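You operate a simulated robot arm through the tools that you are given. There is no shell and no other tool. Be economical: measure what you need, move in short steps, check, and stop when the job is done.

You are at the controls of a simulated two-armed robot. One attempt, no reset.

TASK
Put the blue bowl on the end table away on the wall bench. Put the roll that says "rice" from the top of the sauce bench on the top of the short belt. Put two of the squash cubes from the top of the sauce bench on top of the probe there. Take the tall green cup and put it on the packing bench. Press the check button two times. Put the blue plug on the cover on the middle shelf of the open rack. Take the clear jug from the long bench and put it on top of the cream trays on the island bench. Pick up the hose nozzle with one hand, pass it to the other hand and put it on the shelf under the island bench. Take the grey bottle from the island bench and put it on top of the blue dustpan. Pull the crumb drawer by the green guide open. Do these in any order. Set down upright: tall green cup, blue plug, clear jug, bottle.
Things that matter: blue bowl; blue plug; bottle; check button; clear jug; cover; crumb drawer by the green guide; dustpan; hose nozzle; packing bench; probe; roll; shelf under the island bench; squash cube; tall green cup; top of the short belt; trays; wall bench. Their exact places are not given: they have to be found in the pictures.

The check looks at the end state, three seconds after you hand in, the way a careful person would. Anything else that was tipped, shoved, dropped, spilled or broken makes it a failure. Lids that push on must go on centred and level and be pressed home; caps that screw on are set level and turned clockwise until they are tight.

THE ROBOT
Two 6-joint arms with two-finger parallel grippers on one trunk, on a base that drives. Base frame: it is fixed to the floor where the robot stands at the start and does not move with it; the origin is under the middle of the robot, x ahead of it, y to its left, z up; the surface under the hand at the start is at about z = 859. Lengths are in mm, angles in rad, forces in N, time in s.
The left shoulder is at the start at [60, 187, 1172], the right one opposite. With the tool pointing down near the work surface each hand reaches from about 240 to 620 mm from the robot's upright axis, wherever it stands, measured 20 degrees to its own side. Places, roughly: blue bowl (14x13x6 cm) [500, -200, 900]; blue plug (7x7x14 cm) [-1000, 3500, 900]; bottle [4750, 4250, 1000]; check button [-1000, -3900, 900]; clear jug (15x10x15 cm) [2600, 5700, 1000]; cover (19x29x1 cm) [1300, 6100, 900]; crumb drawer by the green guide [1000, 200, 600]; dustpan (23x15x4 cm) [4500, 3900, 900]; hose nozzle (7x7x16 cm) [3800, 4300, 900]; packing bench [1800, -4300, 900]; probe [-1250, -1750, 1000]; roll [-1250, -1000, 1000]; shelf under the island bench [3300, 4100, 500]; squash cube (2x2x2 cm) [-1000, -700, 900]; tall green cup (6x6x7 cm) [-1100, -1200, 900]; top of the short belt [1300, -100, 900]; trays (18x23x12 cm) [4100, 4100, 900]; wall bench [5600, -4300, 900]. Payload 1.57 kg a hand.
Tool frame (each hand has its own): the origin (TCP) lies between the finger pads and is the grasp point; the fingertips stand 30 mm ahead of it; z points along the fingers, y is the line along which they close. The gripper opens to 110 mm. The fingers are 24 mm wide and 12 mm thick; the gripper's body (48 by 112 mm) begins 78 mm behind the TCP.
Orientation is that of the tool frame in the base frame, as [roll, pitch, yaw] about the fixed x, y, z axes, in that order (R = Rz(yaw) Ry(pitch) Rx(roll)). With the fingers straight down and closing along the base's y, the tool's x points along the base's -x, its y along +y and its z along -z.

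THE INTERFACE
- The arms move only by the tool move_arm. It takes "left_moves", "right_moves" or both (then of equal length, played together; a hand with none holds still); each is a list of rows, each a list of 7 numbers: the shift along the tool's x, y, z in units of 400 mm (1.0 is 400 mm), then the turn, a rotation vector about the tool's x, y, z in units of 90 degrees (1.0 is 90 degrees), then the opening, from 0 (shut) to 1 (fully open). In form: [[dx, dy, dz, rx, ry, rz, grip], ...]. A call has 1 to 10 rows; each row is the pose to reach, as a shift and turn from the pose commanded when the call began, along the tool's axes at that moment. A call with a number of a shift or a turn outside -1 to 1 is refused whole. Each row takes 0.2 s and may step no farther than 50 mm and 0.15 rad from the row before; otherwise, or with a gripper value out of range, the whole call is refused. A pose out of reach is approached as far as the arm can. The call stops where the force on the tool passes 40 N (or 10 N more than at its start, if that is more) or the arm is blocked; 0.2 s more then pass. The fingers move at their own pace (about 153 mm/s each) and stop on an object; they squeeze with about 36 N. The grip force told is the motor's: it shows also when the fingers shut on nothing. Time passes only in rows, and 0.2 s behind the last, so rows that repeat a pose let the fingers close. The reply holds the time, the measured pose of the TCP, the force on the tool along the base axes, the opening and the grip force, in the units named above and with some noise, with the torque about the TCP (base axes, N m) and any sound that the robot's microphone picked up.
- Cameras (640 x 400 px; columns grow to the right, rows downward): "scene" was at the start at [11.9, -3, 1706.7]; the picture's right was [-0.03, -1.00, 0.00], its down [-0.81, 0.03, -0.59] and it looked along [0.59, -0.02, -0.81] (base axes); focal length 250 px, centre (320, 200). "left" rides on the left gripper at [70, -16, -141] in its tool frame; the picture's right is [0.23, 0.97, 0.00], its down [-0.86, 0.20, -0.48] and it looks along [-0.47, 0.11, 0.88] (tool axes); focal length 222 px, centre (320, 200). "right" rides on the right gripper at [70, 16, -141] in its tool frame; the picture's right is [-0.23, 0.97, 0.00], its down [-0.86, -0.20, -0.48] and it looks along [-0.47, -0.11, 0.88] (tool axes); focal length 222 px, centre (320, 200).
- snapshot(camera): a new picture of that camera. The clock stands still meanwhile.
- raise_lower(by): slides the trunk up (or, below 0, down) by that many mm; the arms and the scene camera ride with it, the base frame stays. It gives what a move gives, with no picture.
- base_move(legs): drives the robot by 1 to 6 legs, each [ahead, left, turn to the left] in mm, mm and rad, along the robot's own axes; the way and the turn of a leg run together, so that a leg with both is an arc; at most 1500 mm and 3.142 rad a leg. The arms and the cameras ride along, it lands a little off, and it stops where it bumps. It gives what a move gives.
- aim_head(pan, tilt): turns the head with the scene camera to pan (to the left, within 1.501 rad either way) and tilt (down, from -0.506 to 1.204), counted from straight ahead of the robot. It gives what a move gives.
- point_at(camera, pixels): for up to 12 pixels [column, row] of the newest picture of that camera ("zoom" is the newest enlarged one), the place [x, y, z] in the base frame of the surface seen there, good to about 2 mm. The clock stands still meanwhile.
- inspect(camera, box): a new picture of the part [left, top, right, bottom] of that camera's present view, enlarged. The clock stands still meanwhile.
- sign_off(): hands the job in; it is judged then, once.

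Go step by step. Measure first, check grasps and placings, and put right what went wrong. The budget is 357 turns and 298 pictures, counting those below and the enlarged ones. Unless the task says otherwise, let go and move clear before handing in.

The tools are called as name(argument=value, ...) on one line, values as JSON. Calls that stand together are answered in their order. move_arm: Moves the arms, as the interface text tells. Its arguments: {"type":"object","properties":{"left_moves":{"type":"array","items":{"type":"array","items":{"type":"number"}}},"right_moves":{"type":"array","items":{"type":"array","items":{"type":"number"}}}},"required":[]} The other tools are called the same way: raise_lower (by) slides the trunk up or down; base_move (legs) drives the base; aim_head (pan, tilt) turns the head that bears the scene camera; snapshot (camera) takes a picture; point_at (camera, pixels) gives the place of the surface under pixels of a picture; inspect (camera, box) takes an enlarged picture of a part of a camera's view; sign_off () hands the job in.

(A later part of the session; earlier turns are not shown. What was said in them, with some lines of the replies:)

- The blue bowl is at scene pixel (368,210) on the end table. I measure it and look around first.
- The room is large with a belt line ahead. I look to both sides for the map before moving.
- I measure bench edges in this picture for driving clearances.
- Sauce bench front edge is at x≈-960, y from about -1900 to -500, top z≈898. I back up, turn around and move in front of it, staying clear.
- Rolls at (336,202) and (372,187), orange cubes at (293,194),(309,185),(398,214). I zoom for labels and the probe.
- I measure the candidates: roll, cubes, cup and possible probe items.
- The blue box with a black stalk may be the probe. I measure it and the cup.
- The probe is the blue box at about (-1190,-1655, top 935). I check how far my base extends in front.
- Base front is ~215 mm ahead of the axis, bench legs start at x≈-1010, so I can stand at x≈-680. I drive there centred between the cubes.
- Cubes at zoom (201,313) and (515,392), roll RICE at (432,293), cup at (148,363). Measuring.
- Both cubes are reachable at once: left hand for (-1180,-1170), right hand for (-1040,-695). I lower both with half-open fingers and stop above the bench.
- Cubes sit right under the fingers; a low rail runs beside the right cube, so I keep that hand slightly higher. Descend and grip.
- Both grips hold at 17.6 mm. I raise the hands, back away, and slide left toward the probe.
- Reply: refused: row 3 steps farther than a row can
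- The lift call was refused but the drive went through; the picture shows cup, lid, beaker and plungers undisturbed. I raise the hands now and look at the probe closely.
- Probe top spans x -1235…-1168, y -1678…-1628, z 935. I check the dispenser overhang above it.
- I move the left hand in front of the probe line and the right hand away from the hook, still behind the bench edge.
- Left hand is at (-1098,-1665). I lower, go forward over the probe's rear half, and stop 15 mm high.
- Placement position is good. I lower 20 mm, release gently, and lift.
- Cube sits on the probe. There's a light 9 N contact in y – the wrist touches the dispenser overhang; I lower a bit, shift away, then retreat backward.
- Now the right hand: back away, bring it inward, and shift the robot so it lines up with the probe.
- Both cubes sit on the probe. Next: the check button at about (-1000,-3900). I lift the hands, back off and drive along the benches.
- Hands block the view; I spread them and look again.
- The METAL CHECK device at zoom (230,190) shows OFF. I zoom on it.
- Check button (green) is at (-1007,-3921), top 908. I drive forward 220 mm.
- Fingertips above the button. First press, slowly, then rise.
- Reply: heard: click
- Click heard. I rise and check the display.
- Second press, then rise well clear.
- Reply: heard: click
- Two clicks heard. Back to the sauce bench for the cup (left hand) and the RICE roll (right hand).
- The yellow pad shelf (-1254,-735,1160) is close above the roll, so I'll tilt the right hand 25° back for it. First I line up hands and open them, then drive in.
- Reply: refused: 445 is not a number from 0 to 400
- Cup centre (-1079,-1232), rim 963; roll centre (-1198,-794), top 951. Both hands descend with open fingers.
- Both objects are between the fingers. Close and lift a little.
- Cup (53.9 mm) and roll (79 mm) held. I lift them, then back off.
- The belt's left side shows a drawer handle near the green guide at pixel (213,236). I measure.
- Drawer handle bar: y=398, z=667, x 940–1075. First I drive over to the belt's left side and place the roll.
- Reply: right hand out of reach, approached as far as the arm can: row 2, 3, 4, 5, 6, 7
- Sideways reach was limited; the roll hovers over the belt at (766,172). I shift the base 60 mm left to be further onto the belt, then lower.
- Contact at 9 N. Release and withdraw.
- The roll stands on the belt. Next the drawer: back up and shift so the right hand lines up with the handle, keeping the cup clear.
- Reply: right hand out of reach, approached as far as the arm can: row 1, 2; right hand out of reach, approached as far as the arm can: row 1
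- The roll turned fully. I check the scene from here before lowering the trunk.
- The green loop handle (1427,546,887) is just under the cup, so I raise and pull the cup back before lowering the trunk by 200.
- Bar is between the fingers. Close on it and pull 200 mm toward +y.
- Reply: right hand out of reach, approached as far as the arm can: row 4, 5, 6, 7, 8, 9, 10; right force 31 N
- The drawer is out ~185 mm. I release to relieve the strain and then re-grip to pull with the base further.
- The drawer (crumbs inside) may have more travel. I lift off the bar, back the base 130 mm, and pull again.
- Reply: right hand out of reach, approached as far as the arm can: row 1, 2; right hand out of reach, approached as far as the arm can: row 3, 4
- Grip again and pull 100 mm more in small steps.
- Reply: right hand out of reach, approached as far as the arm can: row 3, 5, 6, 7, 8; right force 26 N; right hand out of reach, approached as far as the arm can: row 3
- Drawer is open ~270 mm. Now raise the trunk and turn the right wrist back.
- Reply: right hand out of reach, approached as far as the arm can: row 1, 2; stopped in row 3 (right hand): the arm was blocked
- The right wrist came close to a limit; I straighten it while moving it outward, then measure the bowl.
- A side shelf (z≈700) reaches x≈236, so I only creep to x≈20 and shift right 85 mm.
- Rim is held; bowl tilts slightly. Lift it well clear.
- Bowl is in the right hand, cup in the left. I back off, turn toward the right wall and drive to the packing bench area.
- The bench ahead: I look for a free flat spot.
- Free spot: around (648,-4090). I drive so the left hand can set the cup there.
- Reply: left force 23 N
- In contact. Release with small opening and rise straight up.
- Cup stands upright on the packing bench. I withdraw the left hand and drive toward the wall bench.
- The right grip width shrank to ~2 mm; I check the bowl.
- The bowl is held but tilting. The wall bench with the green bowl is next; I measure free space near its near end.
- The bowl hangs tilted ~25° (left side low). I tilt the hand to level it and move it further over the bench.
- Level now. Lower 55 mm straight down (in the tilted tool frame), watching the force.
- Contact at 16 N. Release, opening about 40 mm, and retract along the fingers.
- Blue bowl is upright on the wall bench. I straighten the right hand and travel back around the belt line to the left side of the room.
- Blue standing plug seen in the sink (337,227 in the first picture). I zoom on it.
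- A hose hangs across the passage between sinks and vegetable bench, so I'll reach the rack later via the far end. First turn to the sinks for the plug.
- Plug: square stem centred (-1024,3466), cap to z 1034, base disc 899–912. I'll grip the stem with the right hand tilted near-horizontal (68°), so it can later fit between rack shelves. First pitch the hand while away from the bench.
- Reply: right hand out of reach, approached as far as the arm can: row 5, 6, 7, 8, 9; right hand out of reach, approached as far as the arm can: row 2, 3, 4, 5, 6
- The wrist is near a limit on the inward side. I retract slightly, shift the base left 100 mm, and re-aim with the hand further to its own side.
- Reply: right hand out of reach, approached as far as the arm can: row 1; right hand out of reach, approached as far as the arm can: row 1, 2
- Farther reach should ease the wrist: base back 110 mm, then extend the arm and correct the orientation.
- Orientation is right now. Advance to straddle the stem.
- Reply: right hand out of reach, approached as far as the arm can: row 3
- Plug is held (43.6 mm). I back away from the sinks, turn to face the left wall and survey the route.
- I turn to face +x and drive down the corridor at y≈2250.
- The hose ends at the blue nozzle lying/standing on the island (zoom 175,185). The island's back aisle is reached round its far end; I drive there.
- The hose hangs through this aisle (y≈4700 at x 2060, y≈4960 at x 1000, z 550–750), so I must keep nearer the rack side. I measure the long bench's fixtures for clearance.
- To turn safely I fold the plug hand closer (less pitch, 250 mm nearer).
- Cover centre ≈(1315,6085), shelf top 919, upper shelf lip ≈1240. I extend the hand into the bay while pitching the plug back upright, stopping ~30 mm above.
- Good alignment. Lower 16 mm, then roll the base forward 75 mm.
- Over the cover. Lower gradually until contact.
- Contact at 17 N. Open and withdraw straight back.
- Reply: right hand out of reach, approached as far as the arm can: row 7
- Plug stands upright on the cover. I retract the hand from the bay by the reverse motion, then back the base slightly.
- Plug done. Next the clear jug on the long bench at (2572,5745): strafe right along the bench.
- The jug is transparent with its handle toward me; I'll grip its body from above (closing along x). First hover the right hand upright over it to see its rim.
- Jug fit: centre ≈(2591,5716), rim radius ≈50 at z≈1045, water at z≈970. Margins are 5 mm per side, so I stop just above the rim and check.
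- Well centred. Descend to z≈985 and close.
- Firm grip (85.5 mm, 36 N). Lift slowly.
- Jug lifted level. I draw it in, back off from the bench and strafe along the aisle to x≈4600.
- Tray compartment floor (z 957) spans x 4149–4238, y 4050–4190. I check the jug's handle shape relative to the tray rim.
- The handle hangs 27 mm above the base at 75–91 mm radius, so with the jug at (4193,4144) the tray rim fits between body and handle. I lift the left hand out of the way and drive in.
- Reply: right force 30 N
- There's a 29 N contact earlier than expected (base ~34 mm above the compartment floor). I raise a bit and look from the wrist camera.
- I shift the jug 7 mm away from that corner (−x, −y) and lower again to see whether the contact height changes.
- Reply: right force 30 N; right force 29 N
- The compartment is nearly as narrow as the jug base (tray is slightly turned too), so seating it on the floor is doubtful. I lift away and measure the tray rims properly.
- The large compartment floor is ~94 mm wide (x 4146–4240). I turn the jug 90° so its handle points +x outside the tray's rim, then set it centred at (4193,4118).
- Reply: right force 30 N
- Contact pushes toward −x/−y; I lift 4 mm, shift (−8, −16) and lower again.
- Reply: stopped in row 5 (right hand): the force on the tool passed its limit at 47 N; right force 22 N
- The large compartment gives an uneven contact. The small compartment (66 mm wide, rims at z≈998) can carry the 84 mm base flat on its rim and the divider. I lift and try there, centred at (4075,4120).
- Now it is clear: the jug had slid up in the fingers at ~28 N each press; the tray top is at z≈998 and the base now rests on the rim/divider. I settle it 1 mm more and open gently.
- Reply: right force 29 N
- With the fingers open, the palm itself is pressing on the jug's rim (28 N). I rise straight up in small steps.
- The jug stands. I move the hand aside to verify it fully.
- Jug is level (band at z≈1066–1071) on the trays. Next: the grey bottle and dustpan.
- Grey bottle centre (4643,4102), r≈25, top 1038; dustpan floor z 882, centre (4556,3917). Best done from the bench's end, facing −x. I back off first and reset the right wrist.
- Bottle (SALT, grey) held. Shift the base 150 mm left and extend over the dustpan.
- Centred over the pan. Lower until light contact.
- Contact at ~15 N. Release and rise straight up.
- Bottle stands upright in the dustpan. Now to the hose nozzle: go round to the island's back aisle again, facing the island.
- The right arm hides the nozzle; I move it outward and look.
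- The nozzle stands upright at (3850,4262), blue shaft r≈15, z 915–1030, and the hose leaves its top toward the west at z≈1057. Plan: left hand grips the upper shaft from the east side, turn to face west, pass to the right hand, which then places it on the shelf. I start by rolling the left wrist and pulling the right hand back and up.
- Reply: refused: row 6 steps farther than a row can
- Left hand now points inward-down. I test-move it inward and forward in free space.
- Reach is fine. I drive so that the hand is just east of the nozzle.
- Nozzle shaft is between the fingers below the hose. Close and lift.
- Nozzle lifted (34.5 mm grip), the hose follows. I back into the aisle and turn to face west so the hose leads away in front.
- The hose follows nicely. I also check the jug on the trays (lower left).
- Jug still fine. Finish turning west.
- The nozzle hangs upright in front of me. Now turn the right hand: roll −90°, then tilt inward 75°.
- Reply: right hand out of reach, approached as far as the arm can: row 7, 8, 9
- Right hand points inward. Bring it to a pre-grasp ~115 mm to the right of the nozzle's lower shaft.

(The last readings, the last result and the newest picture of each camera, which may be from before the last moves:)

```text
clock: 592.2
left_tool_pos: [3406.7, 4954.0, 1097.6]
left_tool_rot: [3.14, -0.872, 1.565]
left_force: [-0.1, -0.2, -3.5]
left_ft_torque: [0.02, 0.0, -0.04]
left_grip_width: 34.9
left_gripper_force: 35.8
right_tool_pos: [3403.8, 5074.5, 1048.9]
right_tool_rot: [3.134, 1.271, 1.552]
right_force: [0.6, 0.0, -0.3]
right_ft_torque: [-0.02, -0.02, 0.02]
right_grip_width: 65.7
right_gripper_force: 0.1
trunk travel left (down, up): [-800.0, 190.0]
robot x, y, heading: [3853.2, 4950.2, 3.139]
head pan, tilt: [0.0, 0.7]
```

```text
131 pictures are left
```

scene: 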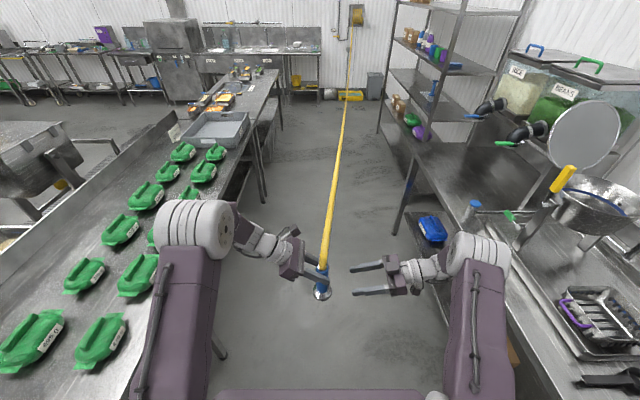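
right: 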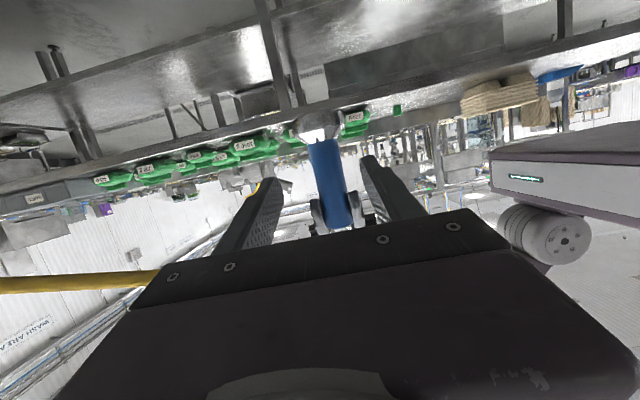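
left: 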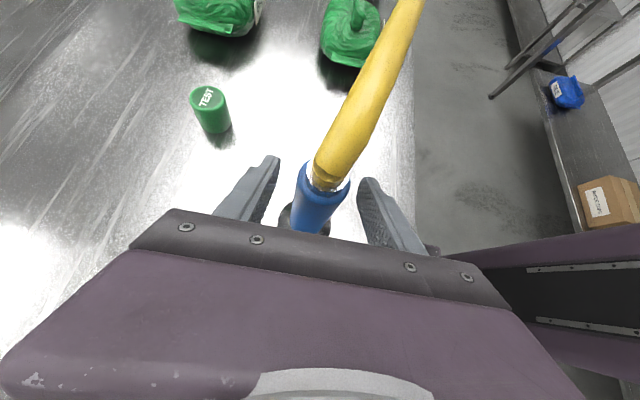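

point_at(camera="right", pixels=[[326, 165], [314, 165], [338, 165], [322, 148], [332, 195], [316, 128], [338, 215], [318, 205]])

```text
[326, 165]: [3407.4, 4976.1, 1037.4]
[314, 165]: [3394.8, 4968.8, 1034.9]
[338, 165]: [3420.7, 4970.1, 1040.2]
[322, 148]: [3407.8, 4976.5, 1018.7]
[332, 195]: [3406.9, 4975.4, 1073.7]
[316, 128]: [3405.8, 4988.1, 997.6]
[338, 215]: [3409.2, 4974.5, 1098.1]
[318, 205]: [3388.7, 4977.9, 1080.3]
```

move_arm(right_moves=[[-0.017, 0.003, 0.095, 0, 0, 0, 0.6], [-0.035, 0.006, 0.19, 0, 0, 0, 0.6], [-0.056, 0.009, 0.284, 0, 0, 0, 0.6]])

snapshot(camera="right")

inspect(camera="scene", box=[240, 210, 420, 330])

```text
clock: 593.0
left_tool_pos: [3408.1, 4954.1, 1097.3]
left_tool_rot: [3.142, -0.872, 1.562]
left_force: [0.6, -0.7, -4.6]
left_ft_torque: [0.01, -0.01, 0.02]
left_grip_width: 34.8
left_gripper_force: 36.8
right_tool_pos: [3406.8, 4960.4, 1037.8]
right_tool_rot: [3.135, 1.269, 1.557]
right_force: [0.3, 0.2, 0.2]
right_ft_torque: [0.01, -0.01, -0.01]
right_grip_width: 65.8
right_gripper_force: 0.1
trunk travel left (down, up): [-800.0, 190.0]
robot x, y, heading: [3859.5, 4949.4, 3.133]
head pan, tilt: [0.0, 0.7]
```

```text
130 pictures are left
```

right: 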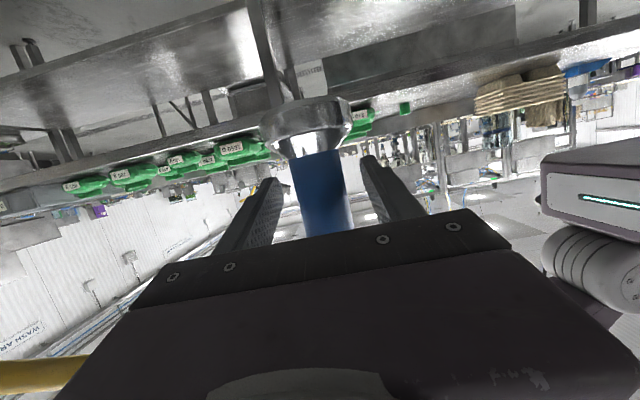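

```text
3.33 times, centred on (330, 270) of scene
```

zoom: 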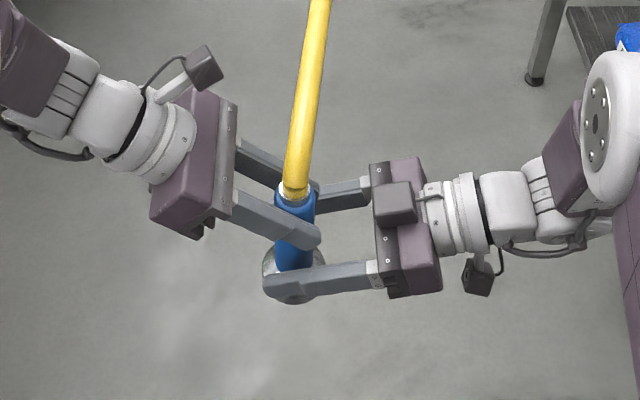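

Perfect geometry. The right hand closes; then the left releases and withdraws.

move_arm(left_moves=[[0, 0, 0, 0, 0, 0, 0], [0, 0, 0, 0, 0, 0, 0], [0, 0, 0, 0, 0, 0, 0], [0, 0, 0, 0, 0, 0, 0]], right_moves=[[0, 0, 0, 0, 0, 0, 0.3], [0, 0, 0, 0, 0, 0, 0], [0, 0, 0, 0, 0, 0, 0], [0, 0, 0, 0, 0, 0, 0]])

move_arm(left_moves=[[0, 0, 0, 0, 0, 0, 0.4], [0, 0, 0, 0, 0, 0, 0.7], [0, 0, 0, 0, 0, 0, 0.7], [0, 0, -0.06, 0, 0, 0, 0.7], [0, 0, -0.15, 0, 0, 0, 0.7], [0, 0, -0.25, 0, 0, 0, 0.7], [0, 0, -0.36, 0, 0, 0, 0.7], [0, 0, -0.47, 0, 0, 0, 0.7]], right_moves=[[0, 0, 0, 0, 0, 0, 0], [0, 0, 0, 0, 0, 0, 0], [0, 0, 0, 0, 0, 0, 0], [0, 0, 0, 0, 0, 0, 0], [0, 0, 0, 0, 0, 0, 0], [0, 0, 0, 0, 0, 0, 0], [0, 0, 0, 0, 0, 0, 0], [0, 0, 0, 0, 0, 0, 0]])

snapshot(camera="scene")

```text
clock: 594.0
left_tool_pos: [3407.6, 4956.2, 1097.4]
left_tool_rot: [-3.138, -0.873, 1.561]
left_force: [-11.1, 7.1, -6.6]
left_ft_torque: [-0.05, 0.2, 0.1]
left_grip_width: 34.8
left_gripper_force: 35.6
right_tool_pos: [3407.1, 4960.4, 1037.4]
right_tool_rot: [3.134, 1.271, 1.554]
right_force: [10.3, -7.2, 3.1]
right_ft_torque: [0.49, 0.37, -0.02]
right_grip_width: 34.5
right_gripper_force: 36.0
trunk travel left (down, up): [-800.0, 190.0]
robot x, y, heading: [3855.9, 4946.0, 3.136]
head pan, tilt: [0.0, 0.7]
```

```text
clock: 595.8
left_tool_pos: [3406.9, 4811.8, 1218.5]
left_tool_rot: [-3.141, -0.874, 1.563]
left_force: [-0.1, -0.1, -0.1]
left_ft_torque: [0.04, -0.01, 0.01]
left_grip_width: 77.3
left_gripper_force: 0.0
right_tool_pos: [3408.0, 4959.5, 1037.5]
right_tool_rot: [3.138, 1.27, 1.556]
right_force: [0.1, 0.1, 0.6]
right_ft_torque: [0.01, 0.02, -0.02]
right_grip_width: 34.5
right_gripper_force: 36.3
trunk travel left (down, up): [-800.0, 190.0]
robot x, y, heading: [3854.6, 4945.9, 3.136]
head pan, tilt: [0.0, 0.7]
```

```text
128 pictures are left
```

scene: 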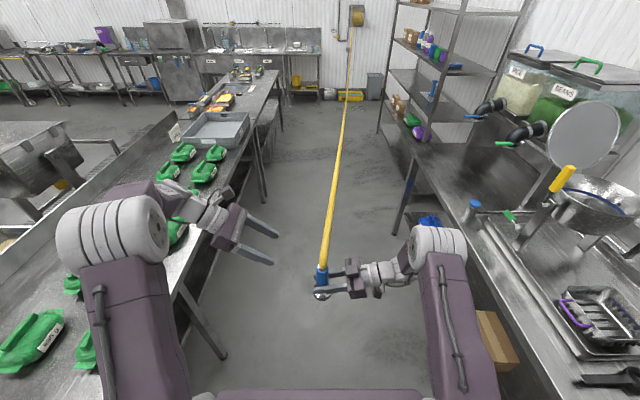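

The pass succeeded: right holds the nozzle, left is clear. Now swing the right hand about the vertical so it points forward, carrying the nozzle forward-right, still upright.

move_arm(right_moves=[[0.018, -0.0566, -0.0584, 0.0869, 0, 0.0266, 0], [0.036, -0.1132, -0.1168, 0.1738, 0, 0.0532, 0], [0.054, -0.1698, -0.1752, 0.2607, 0, 0.0798, 0], [0.072, -0.2264, -0.2336, 0.3476, 0, 0.1064, 0], [0.09, -0.283, -0.292, 0.4345, 0, 0.133, 0], [0.108, -0.3396, -0.3504, 0.5214, 0, 0.1596, 0], [0.126, -0.3962, -0.4088, 0.6083, 0, 0.1862, 0], [0.144, -0.4528, -0.4672, 0.6952, 0, 0.2128, 0], [0.162, -0.5094, -0.5256, 0.7821, 0, 0.2394, 0], [0.18, -0.566, -0.584, 0.869, 0, 0.266, 0]])

snapshot(camera="scene")

```text
clock: 598.0
left_tool_pos: [3404.6, 4812.3, 1217.8]
left_tool_rot: [-3.141, -0.871, 1.562]
left_force: [-1.0, 0.2, -0.5]
left_ft_torque: [-0.02, 0.01, 0.0]
left_grip_width: 77.0
left_gripper_force: 0.0
right_tool_pos: [3183.4, 5207.9, 1034.1]
right_tool_rot: [-3.137, 1.272, 0.132]
right_force: [0.0, -0.1, 0.1]
right_ft_torque: [-0.01, 0.0, 0.03]
right_grip_width: 34.4
right_gripper_force: 35.7
trunk travel left (down, up): [-800.0, 190.0]
robot x, y, heading: [3855.0, 4951.6, 3.134]
head pan, tilt: [0.0, 0.7]
```

```text
127 pictures are left
```

scene: 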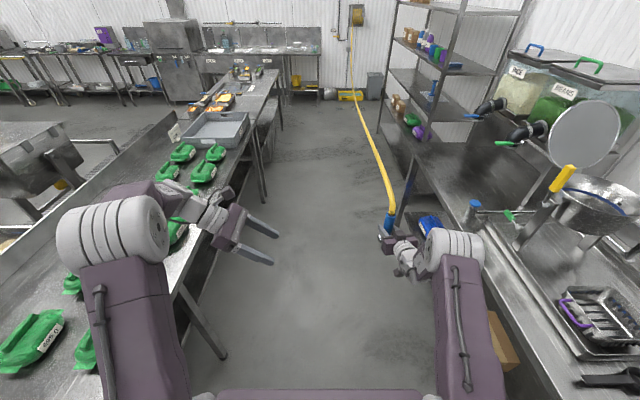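

Works. Now retract the left hand, shift to y≈5170 and turn to face the island.

move_arm(left_moves=[[0.05, 0.1, -0.04, 0, 0, 0, 0.5], [0.1, 0.2, -0.08, 0, 0, 0, 0.5], [0.15, 0.3, -0.13, 0, 0, 0, 0.5]])

base_move(legs=[[0, -215, 0], [0, 0, 1.57]])

aim_head(pan=-0.3, tilt=0.8)

snapshot(camera="scene")

```text
clock: 598.8
left_tool_pos: [3529.7, 4808.4, 1300.1]
left_tool_rot: [-3.141, -0.871, 1.563]
left_force: [0.2, -0.3, -0.2]
left_ft_torque: [0.0, 0.05, 0.02]
left_grip_width: 54.9
left_gripper_force: 0.1
right_tool_pos: [3184.8, 5208.7, 1035.1]
right_tool_rot: [-3.139, 1.273, 0.137]
right_force: [0.4, -0.9, 0.4]
right_ft_torque: [-0.02, 0.0, 0.01]
right_grip_width: 34.5
right_gripper_force: 36.0
trunk travel left (down, up): [-800.0, 190.0]
robot x, y, heading: [3854.2, 4951.2, 3.137]
head pan, tilt: [0.0, 0.7]
```

```text
clock: 604.4
left_tool_pos: [4003.2, 4840.1, 1299.7]
left_tool_rot: [3.141, -0.871, -3.135]
left_force: [0.5, -0.4, 0.6]
left_ft_torque: [0.02, 0.0, 0.02]
left_grip_width: 55.2
left_gripper_force: 0.0
right_tool_pos: [3608.7, 4492.7, 1033.5]
right_tool_rot: [-3.137, 1.271, 1.721]
right_force: [0.4, 0.4, -0.2]
right_ft_torque: [0.02, -0.01, 0.0]
right_grip_width: 34.4
right_gripper_force: 35.9
trunk travel left (down, up): [-800.0, 190.0]
robot x, y, heading: [3856.2, 5168.5, -1.565]
head pan, tilt: [0.0, 0.7]
```

```text
clock: 605.2
left_tool_pos: [4004.1, 4840.9, 1299.9]
left_tool_rot: [-3.14, -0.872, -3.138]
left_force: [0.3, -0.3, -0.8]
left_ft_torque: [0.03, -0.04, 0.03]
left_grip_width: 54.8
left_gripper_force: 0.0
right_tool_pos: [3608.0, 4493.2, 1034.7]
right_tool_rot: [-3.136, 1.27, 1.721]
right_force: [0.5, 0.6, -0.4]
right_ft_torque: [0.01, 0.02, -0.03]
right_grip_width: 34.4
right_gripper_force: 36.2
trunk travel left (down, up): [-800.0, 190.0]
robot x, y, heading: [3858.8, 5169.4, -1.566]
head pan, tilt: [-0.3, 0.799]
```

```text
126 pictures are left
```

scene: 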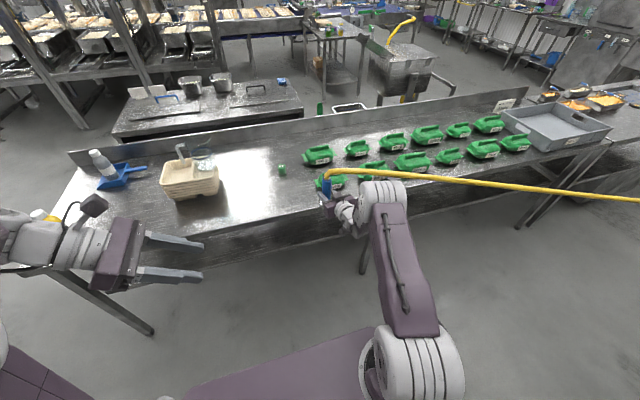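

inspect(camera="scene", box=[180, 190, 400, 300])

point_at(camera="zoom", pixels=[[310, 160], [400, 140], [250, 180], [200, 190], [530, 200], [535, 170], [480, 130], [150, 200], [300, 190], [360, 100], [250, 140], [440, 120]])

```text
2.91 times, centred on (290, 245) of scene
```

zoom: 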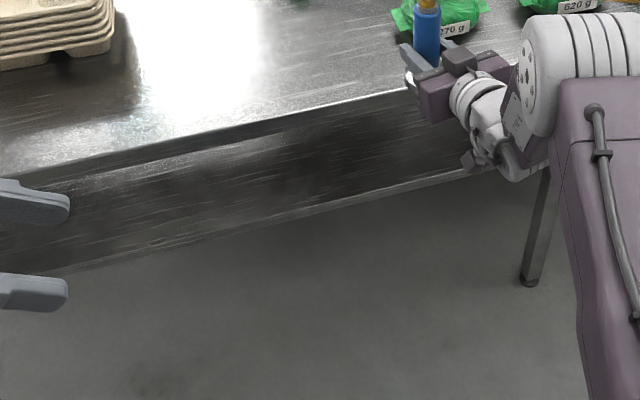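

```text
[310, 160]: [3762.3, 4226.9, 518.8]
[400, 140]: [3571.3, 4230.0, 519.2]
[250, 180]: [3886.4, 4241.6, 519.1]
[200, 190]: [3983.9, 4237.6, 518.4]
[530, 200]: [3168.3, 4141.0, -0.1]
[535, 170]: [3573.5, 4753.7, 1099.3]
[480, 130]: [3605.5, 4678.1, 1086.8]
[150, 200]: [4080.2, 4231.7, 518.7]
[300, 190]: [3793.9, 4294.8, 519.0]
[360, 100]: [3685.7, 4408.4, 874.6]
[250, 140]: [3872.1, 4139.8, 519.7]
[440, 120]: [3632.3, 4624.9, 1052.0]
```

point_at(camera="zoom", pixels=[[530, 275], [535, 240], [545, 200], [480, 175], [380, 200], [300, 215], [200, 235]])

raise_lower(by=-410)

snapshot(camera="right")

snapshot(camera="scene")

```text
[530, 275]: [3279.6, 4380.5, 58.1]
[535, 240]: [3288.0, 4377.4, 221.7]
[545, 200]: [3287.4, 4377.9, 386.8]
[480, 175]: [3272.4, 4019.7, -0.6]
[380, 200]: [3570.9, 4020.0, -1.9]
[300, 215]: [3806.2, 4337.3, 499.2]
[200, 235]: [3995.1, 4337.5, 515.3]
```

```text
refused: -410 is not a number from -400 to 400
```

```text
124 pictures are left
```

right: 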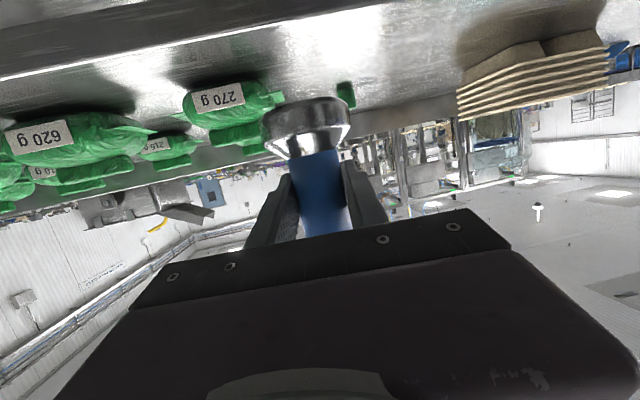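

```text
123 pictures are left
```

scene: 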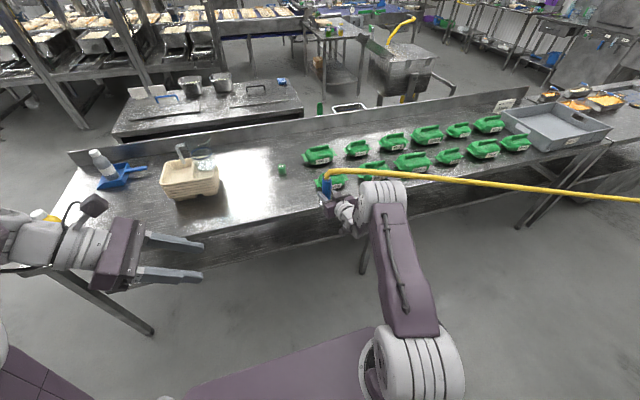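

Shelf edge y≈4337, leg at x≈3287; my drop point x≈3608 is free. Lower the trunk 400 mm.

raise_lower(by=-400)

snapshot(camera="right")

snapshot(camera="scene")

```text
clock: 609.0
left_tool_pos: [4004.6, 4841.6, 899.1]
left_tool_rot: [3.141, -0.87, -3.135]
left_force: [-0.5, 0.1, -0.2]
left_ft_torque: [0.04, 0.04, 0.03]
left_grip_width: 54.9
left_gripper_force: 0.2
right_tool_pos: [3607.5, 4492.5, 634.8]
right_tool_rot: [-3.138, 1.271, 1.72]
right_force: [0.8, -0.2, 0.6]
right_ft_torque: [-0.01, 0.0, 0.0]
right_grip_width: 34.4
right_gripper_force: 35.7
trunk travel left (down, up): [-400.0, 590.0]
robot x, y, heading: [3858.7, 5166.0, -1.563]
head pan, tilt: [-0.3, 0.799]
```

```text
122 pictures are left
```

right: 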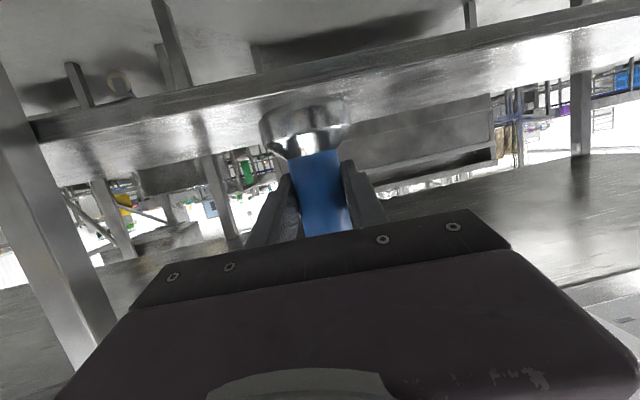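

```text
121 pictures are left
```

scene: 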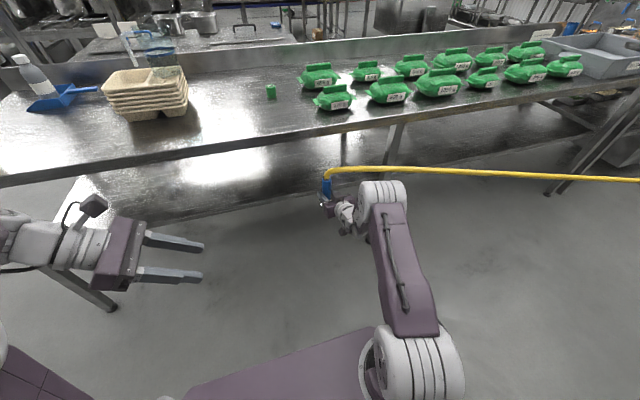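

point_at(camera="scene", pixels=[[300, 140], [300, 149], [330, 143], [335, 171], [370, 168], [440, 170], [540, 175], [300, 200], [290, 207], [250, 190], [390, 150]])

```text
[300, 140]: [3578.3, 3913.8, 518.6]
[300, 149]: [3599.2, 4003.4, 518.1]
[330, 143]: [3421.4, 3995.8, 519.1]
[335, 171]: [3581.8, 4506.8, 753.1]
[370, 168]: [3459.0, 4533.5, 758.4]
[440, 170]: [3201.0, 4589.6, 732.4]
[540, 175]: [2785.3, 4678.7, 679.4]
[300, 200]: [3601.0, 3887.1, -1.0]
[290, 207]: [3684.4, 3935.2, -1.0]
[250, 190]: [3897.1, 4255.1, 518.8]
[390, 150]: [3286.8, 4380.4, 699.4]
```

base_move(legs=[[228, 0, 0]])

snapshot(camera="right")

snapshot(camera="scene")

```text
clock: 610.7
left_tool_pos: [4003.7, 4614.6, 899.6]
left_tool_rot: [3.139, -0.871, -3.138]
left_force: [-0.4, -0.7, -0.1]
left_ft_torque: [0.02, 0.03, -0.05]
left_grip_width: 54.9
left_gripper_force: 0.1
right_tool_pos: [3608.2, 4266.2, 633.4]
right_tool_rot: [-3.138, 1.269, 1.717]
right_force: [-0.3, 0.0, -0.6]
right_ft_torque: [0.02, 0.0, 0.01]
right_grip_width: 34.4
right_gripper_force: 35.9
trunk travel left (down, up): [-400.0, 590.0]
robot x, y, heading: [3861.4, 4943.3, -1.566]
head pan, tilt: [-0.3, 0.799]
```

```text
120 pictures are left
```

right: 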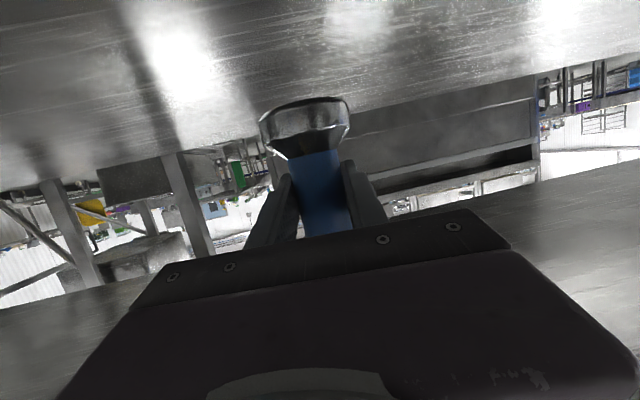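

```text
119 pictures are left
```

scene: 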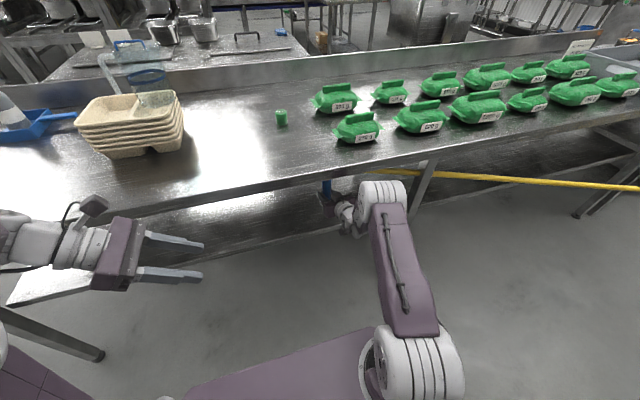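

The nozzle is over the shelf, but the hose now runs right past the leg at x≈3287. I'd rather set it down west of that leg: back out, shift 430 mm west and go in again.

base_move(legs=[[-228, 0, 0], [0, -450, 0]])

snapshot(camera="scene")

snapshot(camera="right")

```text
clock: 614.8
left_tool_pos: [3551.3, 4839.6, 900.1]
left_tool_rot: [3.141, -0.871, -3.132]
left_force: [0.6, -0.1, 0.3]
left_ft_torque: [0.04, 0.01, 0.0]
left_grip_width: 55.1
left_gripper_force: 0.0
right_tool_pos: [3155.9, 4490.7, 634.8]
right_tool_rot: [-3.14, 1.269, 1.721]
right_force: [0.8, 0.2, 0.2]
right_ft_torque: [-0.02, 0.0, -0.01]
right_grip_width: 34.2
right_gripper_force: 35.5
trunk travel left (down, up): [-400.0, 590.0]
robot x, y, heading: [3404.8, 5163.8, -1.559]
head pan, tilt: [-0.3, 0.799]
```

```text
118 pictures are left
```

scene: 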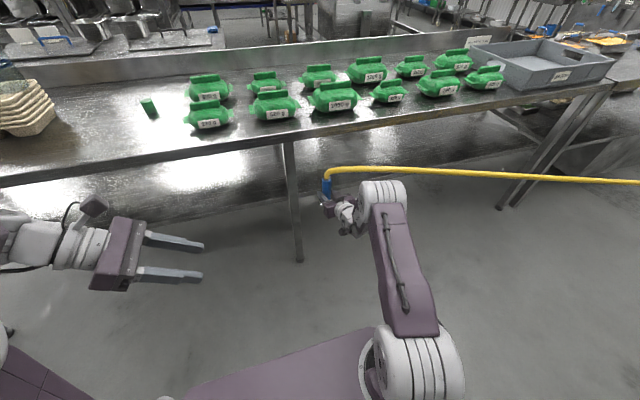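

```text
117 pictures are left
```

right: 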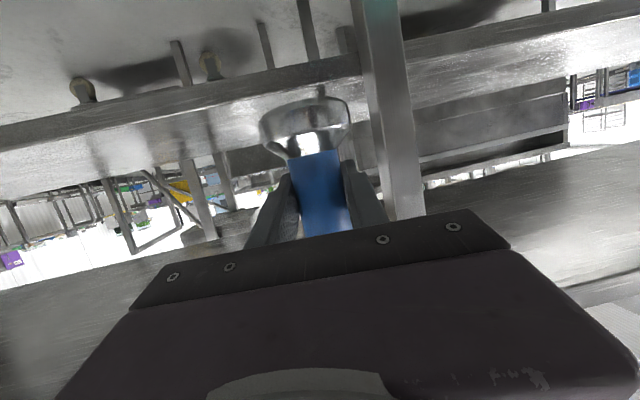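

point_at(camera="scene", pixels=[[500, 205], [545, 165], [296, 258], [400, 160], [450, 150], [330, 215], [350, 165]])

base_move(legs=[[0, -120, 0]])

```text
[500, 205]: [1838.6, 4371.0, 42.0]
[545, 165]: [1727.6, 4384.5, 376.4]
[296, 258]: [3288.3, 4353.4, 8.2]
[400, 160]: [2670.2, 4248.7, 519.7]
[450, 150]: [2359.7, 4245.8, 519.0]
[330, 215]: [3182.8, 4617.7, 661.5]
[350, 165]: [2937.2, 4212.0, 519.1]
```

```text
clock: 616.0
left_tool_pos: [3432.1, 4838.4, 900.2]
left_tool_rot: [3.141, -0.871, -3.133]
left_force: [0.2, 0.4, 0.1]
left_ft_torque: [-0.02, -0.01, 0.0]
left_grip_width: 55.1
left_gripper_force: 0.0
right_tool_pos: [3038.2, 4488.8, 634.2]
right_tool_rot: [-3.141, 1.271, 1.717]
right_force: [0.0, 0.5, 0.1]
right_ft_torque: [-0.01, 0.02, 0.02]
right_grip_width: 34.2
right_gripper_force: 36.1
trunk travel left (down, up): [-400.0, 590.0]
robot x, y, heading: [3286.1, 5163.1, -1.563]
head pan, tilt: [-0.3, 0.799]
```

base_move(legs=[[228, 0, 0]])

snapshot(camera="right")

```text
clock: 617.8
left_tool_pos: [3436.4, 4602.8, 900.6]
left_tool_rot: [3.141, -0.873, -3.134]
left_force: [0.7, -1.0, 0.0]
left_ft_torque: [0.03, 0.01, -0.05]
left_grip_width: 55.1
left_gripper_force: 0.0
right_tool_pos: [3039.9, 4252.5, 634.6]
right_tool_rot: [-3.136, 1.272, 1.72]
right_force: [-0.2, 0.0, -0.1]
right_ft_torque: [-0.03, 0.0, 0.01]
right_grip_width: 34.9
right_gripper_force: 36.1
trunk travel left (down, up): [-400.0, 590.0]
robot x, y, heading: [3293.2, 4929.1, -1.565]
head pan, tilt: [-0.3, 0.799]
```

```text
116 pictures are left
```

right: 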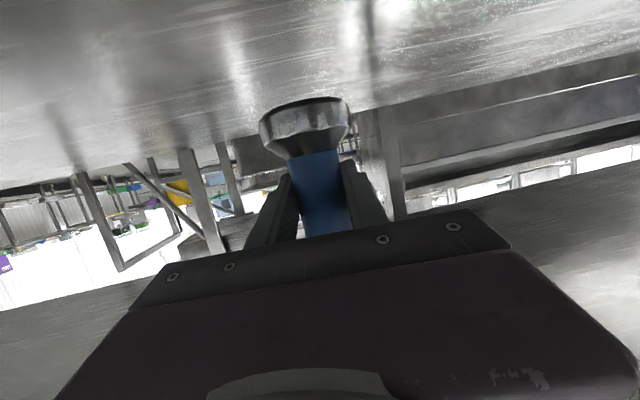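

Clear. Lower with the trunk 48 mm, then finish with the arm.

raise_lower(by=-48)

move_arm(right_moves=[[0.0096, 0, 0.003, 0, 0, 0, 0], [0.0145, 0, 0.0045, 0, 0, 0, 0], [0.0192, 0, 0.006, 0, 0, 0, 0]])

```text
clock: 618.7
left_tool_pos: [3437.4, 4603.1, 850.9]
left_tool_rot: [-3.139, -0.871, -3.134]
left_force: [0.2, 0.4, 0.1]
left_ft_torque: [-0.01, 0.02, -0.02]
left_grip_width: 54.8
left_gripper_force: 0.1
right_tool_pos: [3041.3, 4254.5, 586.0]
right_tool_rot: [-3.138, 1.271, 1.722]
right_force: [-0.1, 0.4, -0.8]
right_ft_torque: [0.04, 0.0, -0.03]
right_grip_width: 34.6
right_gripper_force: 35.9
trunk travel left (down, up): [-352.0, 638.0]
robot x, y, heading: [3289.0, 4930.2, -1.564]
head pan, tilt: [-0.3, 0.799]
```

```text
clock: 619.5
left_tool_pos: [3436.8, 4602.7, 852.4]
left_tool_rot: [-3.141, -0.872, -3.134]
left_force: [-0.3, -0.2, -0.9]
left_ft_torque: [0.01, -0.03, 0.0]
left_grip_width: 55.2
left_gripper_force: 0.0
right_tool_pos: [3041.0, 4253.4, 578.9]
right_tool_rot: [-3.136, 1.27, 1.722]
right_force: [-0.4, 0.4, -0.6]
right_ft_torque: [0.0, -0.01, 0.03]
right_grip_width: 34.4
right_gripper_force: 35.7
trunk travel left (down, up): [-352.0, 638.0]
robot x, y, heading: [3289.7, 4929.8, -1.562]
head pan, tilt: [-0.3, 0.799]
```

move_arm(right_moves=[[0.0048, 0, 0.0015, 0, 0, 0, 0], [0.0096, 0, 0.003, 0, 0, 0, 0], [0.0144, 0, 0.0045, 0, 0, 0, 0]])

```text
clock: 620.3
left_tool_pos: [3437.2, 4605.9, 852.1]
left_tool_rot: [-3.136, -0.873, -3.14]
left_force: [-0.2, -0.9, 0.3]
left_ft_torque: [0.03, 0.0, 0.03]
left_grip_width: 55.2
left_gripper_force: 0.0
right_tool_pos: [3039.9, 4254.2, 577.7]
right_tool_rot: [-3.129, 1.28, 1.729]
right_force: [0.7, 2.7, 18.2]
right_ft_torque: [0.72, -0.24, 0.01]
right_grip_width: 34.6
right_gripper_force: 35.8
trunk travel left (down, up): [-352.0, 638.0]
robot x, y, heading: [3287.4, 4924.9, -1.565]
head pan, tilt: [-0.3, 0.799]
```

Contact 18 N. Open and withdraw straight back.

move_arm(right_moves=[[-0.004, 0, -0.001, 0, 0, 0, 0.3], [-0.004, 0, -0.001, 0, 0, 0, 0.7], [-0.004, 0, -0.001, 0, 0, 0, 0.7], [0.02, 0, -0.07, 0, 0, 0, 0.7], [0.05, 0, -0.17, 0, 0, 0, 0.7], [0.08, 0, -0.28, 0, 0, 0, 0.7]])

snapshot(camera="right")

```text
clock: 621.7
left_tool_pos: [3435.7, 4604.0, 853.5]
left_tool_rot: [-3.14, -0.872, -3.136]
left_force: [-0.3, 0.3, -0.1]
left_ft_torque: [-0.02, 0.02, 0.0]
left_grip_width: 55.0
left_gripper_force: 0.1
right_tool_pos: [2995.5, 4324.2, 591.2]
right_tool_rot: [3.045, 1.259, 1.64]
right_force: [-0.1, 0.8, -1.1]
right_ft_torque: [-0.02, -0.03, -0.03]
right_grip_width: 76.8
right_gripper_force: 0.1
right hand out of reach, approached as far as the arm can: row 4, 5, 6
trunk travel left (down, up): [-352.0, 638.0]
robot x, y, heading: [3290.5, 4929.8, -1.563]
head pan, tilt: [-0.3, 0.799]
```

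```text
115 pictures are left
```

right: 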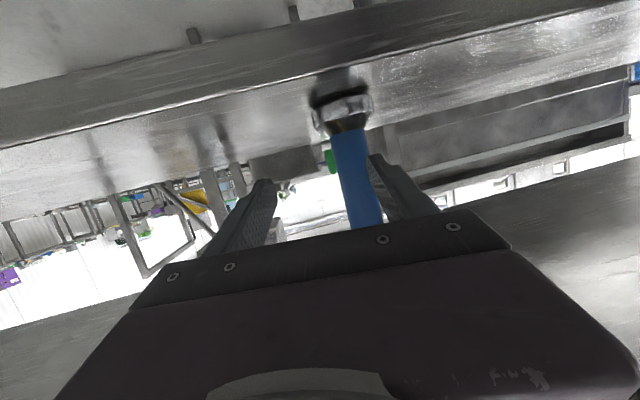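

The nozzle stands on the shelf and the fingertips (y≈4296) have cleared it. I back the base out.

base_move(legs=[[-260, 0, 0]])

aim_head(pan=-0.5, tilt=0.75)

snapshot(camera="scene")

snapshot(camera="right")

```text
clock: 623.5
left_tool_pos: [3434.5, 4861.1, 852.8]
left_tool_rot: [-3.136, -0.872, -3.135]
left_force: [-0.3, 0.7, -0.7]
left_ft_torque: [-0.03, 0.0, -0.01]
left_grip_width: 55.2
left_gripper_force: 0.0
right_tool_pos: [2994.1, 4578.2, 592.5]
right_tool_rot: [3.047, 1.262, 1.642]
right_force: [-0.2, -0.3, 0.5]
right_ft_torque: [0.0, -0.02, -0.01]
right_grip_width: 77.0
right_gripper_force: 0.0
trunk travel left (down, up): [-352.0, 638.0]
robot x, y, heading: [3287.2, 5186.8, -1.562]
head pan, tilt: [-0.3, 0.799]
```

```text
clock: 624.2
left_tool_pos: [3434.4, 4860.3, 852.5]
left_tool_rot: [-3.14, -0.872, -3.136]
left_force: [-0.3, 0.0, 0.2]
left_ft_torque: [-0.04, 0.01, -0.04]
left_grip_width: 55.0
left_gripper_force: 0.1
right_tool_pos: [2993.8, 4577.0, 592.0]
right_tool_rot: [3.048, 1.261, 1.642]
right_force: [-0.1, -0.2, -0.4]
right_ft_torque: [0.02, -0.03, 0.01]
right_grip_width: 77.1
right_gripper_force: 0.0
trunk travel left (down, up): [-352.0, 638.0]
robot x, y, heading: [3290.7, 5186.7, -1.566]
head pan, tilt: [-0.499, 0.75]
```

```text
114 pictures are left
```

scene: 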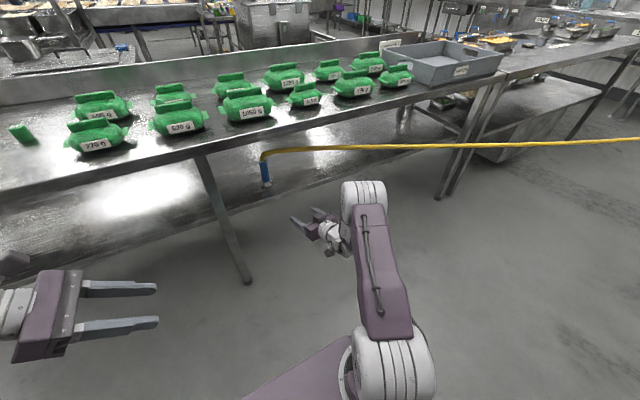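

```text
113 pictures are left
```

right: 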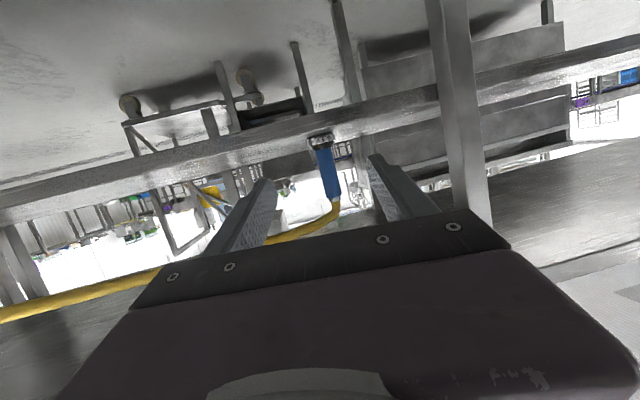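

The nozzle stands on the island's lower shelf. One last look at jug and bottle.

raise_lower(by=300)

aim_head(pan=0.6, tilt=0.6)

inspect(camera="scene", box=[180, 80, 460, 280])

```text
clock: 627.2
left_tool_pos: [3432.9, 4859.6, 1152.0]
left_tool_rot: [-3.14, -0.872, -3.135]
left_force: [0.2, 0.1, 0.3]
left_ft_torque: [0.01, -0.01, 0.0]
left_grip_width: 54.8
left_gripper_force: 0.1
right_tool_pos: [2994.3, 4578.5, 890.1]
right_tool_rot: [3.047, 1.259, 1.643]
right_force: [-0.3, 1.0, 0.0]
right_ft_torque: [0.0, 0.02, 0.01]
right_grip_width: 77.0
right_gripper_force: 0.0
trunk travel left (down, up): [-652.0, 338.0]
robot x, y, heading: [3286.8, 5183.3, -1.555]
head pan, tilt: [-0.499, 0.75]
```

```text
clock: 628.6
left_tool_pos: [3433.9, 4859.6, 1152.5]
left_tool_rot: [-3.141, -0.874, -3.133]
left_force: [-0.6, -0.4, 0.1]
left_ft_torque: [-0.02, -0.02, 0.0]
left_grip_width: 55.1
left_gripper_force: 0.0
right_tool_pos: [2994.2, 4577.8, 891.1]
right_tool_rot: [3.047, 1.259, 1.642]
right_force: [-0.1, -0.8, 0.1]
right_ft_torque: [-0.04, -0.04, 0.02]
right_grip_width: 76.9
right_gripper_force: 0.1
trunk travel left (down, up): [-652.0, 338.0]
robot x, y, heading: [3285.7, 5185.1, -1.559]
head pan, tilt: [0.6, 0.6]
```

```text
2.00 times, centred on (320, 180) of scene
```

zoom: 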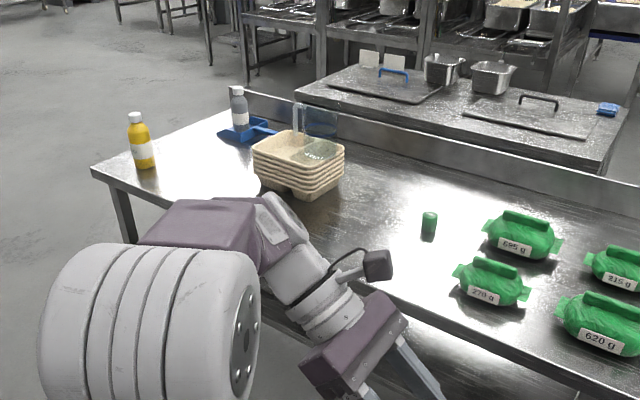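

Bottle, jug and nozzle are all standing as placed, and both hands are empty and clear; I hand in.

sign_off()

```text
The job is handed in.
```

All ten tasks are done, and the job is handed in with both hands empty and clear.

- **Jug:** it stands level across the small compartment of the top cream tray, resting on the rim and the divider. The large compartment gave an uneven contact.
- **Drawer:** the crumb drawer is open about 270 mm; I never felt an end stop.
- **Check button:** two presses, two clicks heard. The display read OFF when I looked after the first press.
- **Contact:** at the probe, my left wrist lightly touched the sauce dispenser (about 9 N). The dispenser looked unmoved afterwards.
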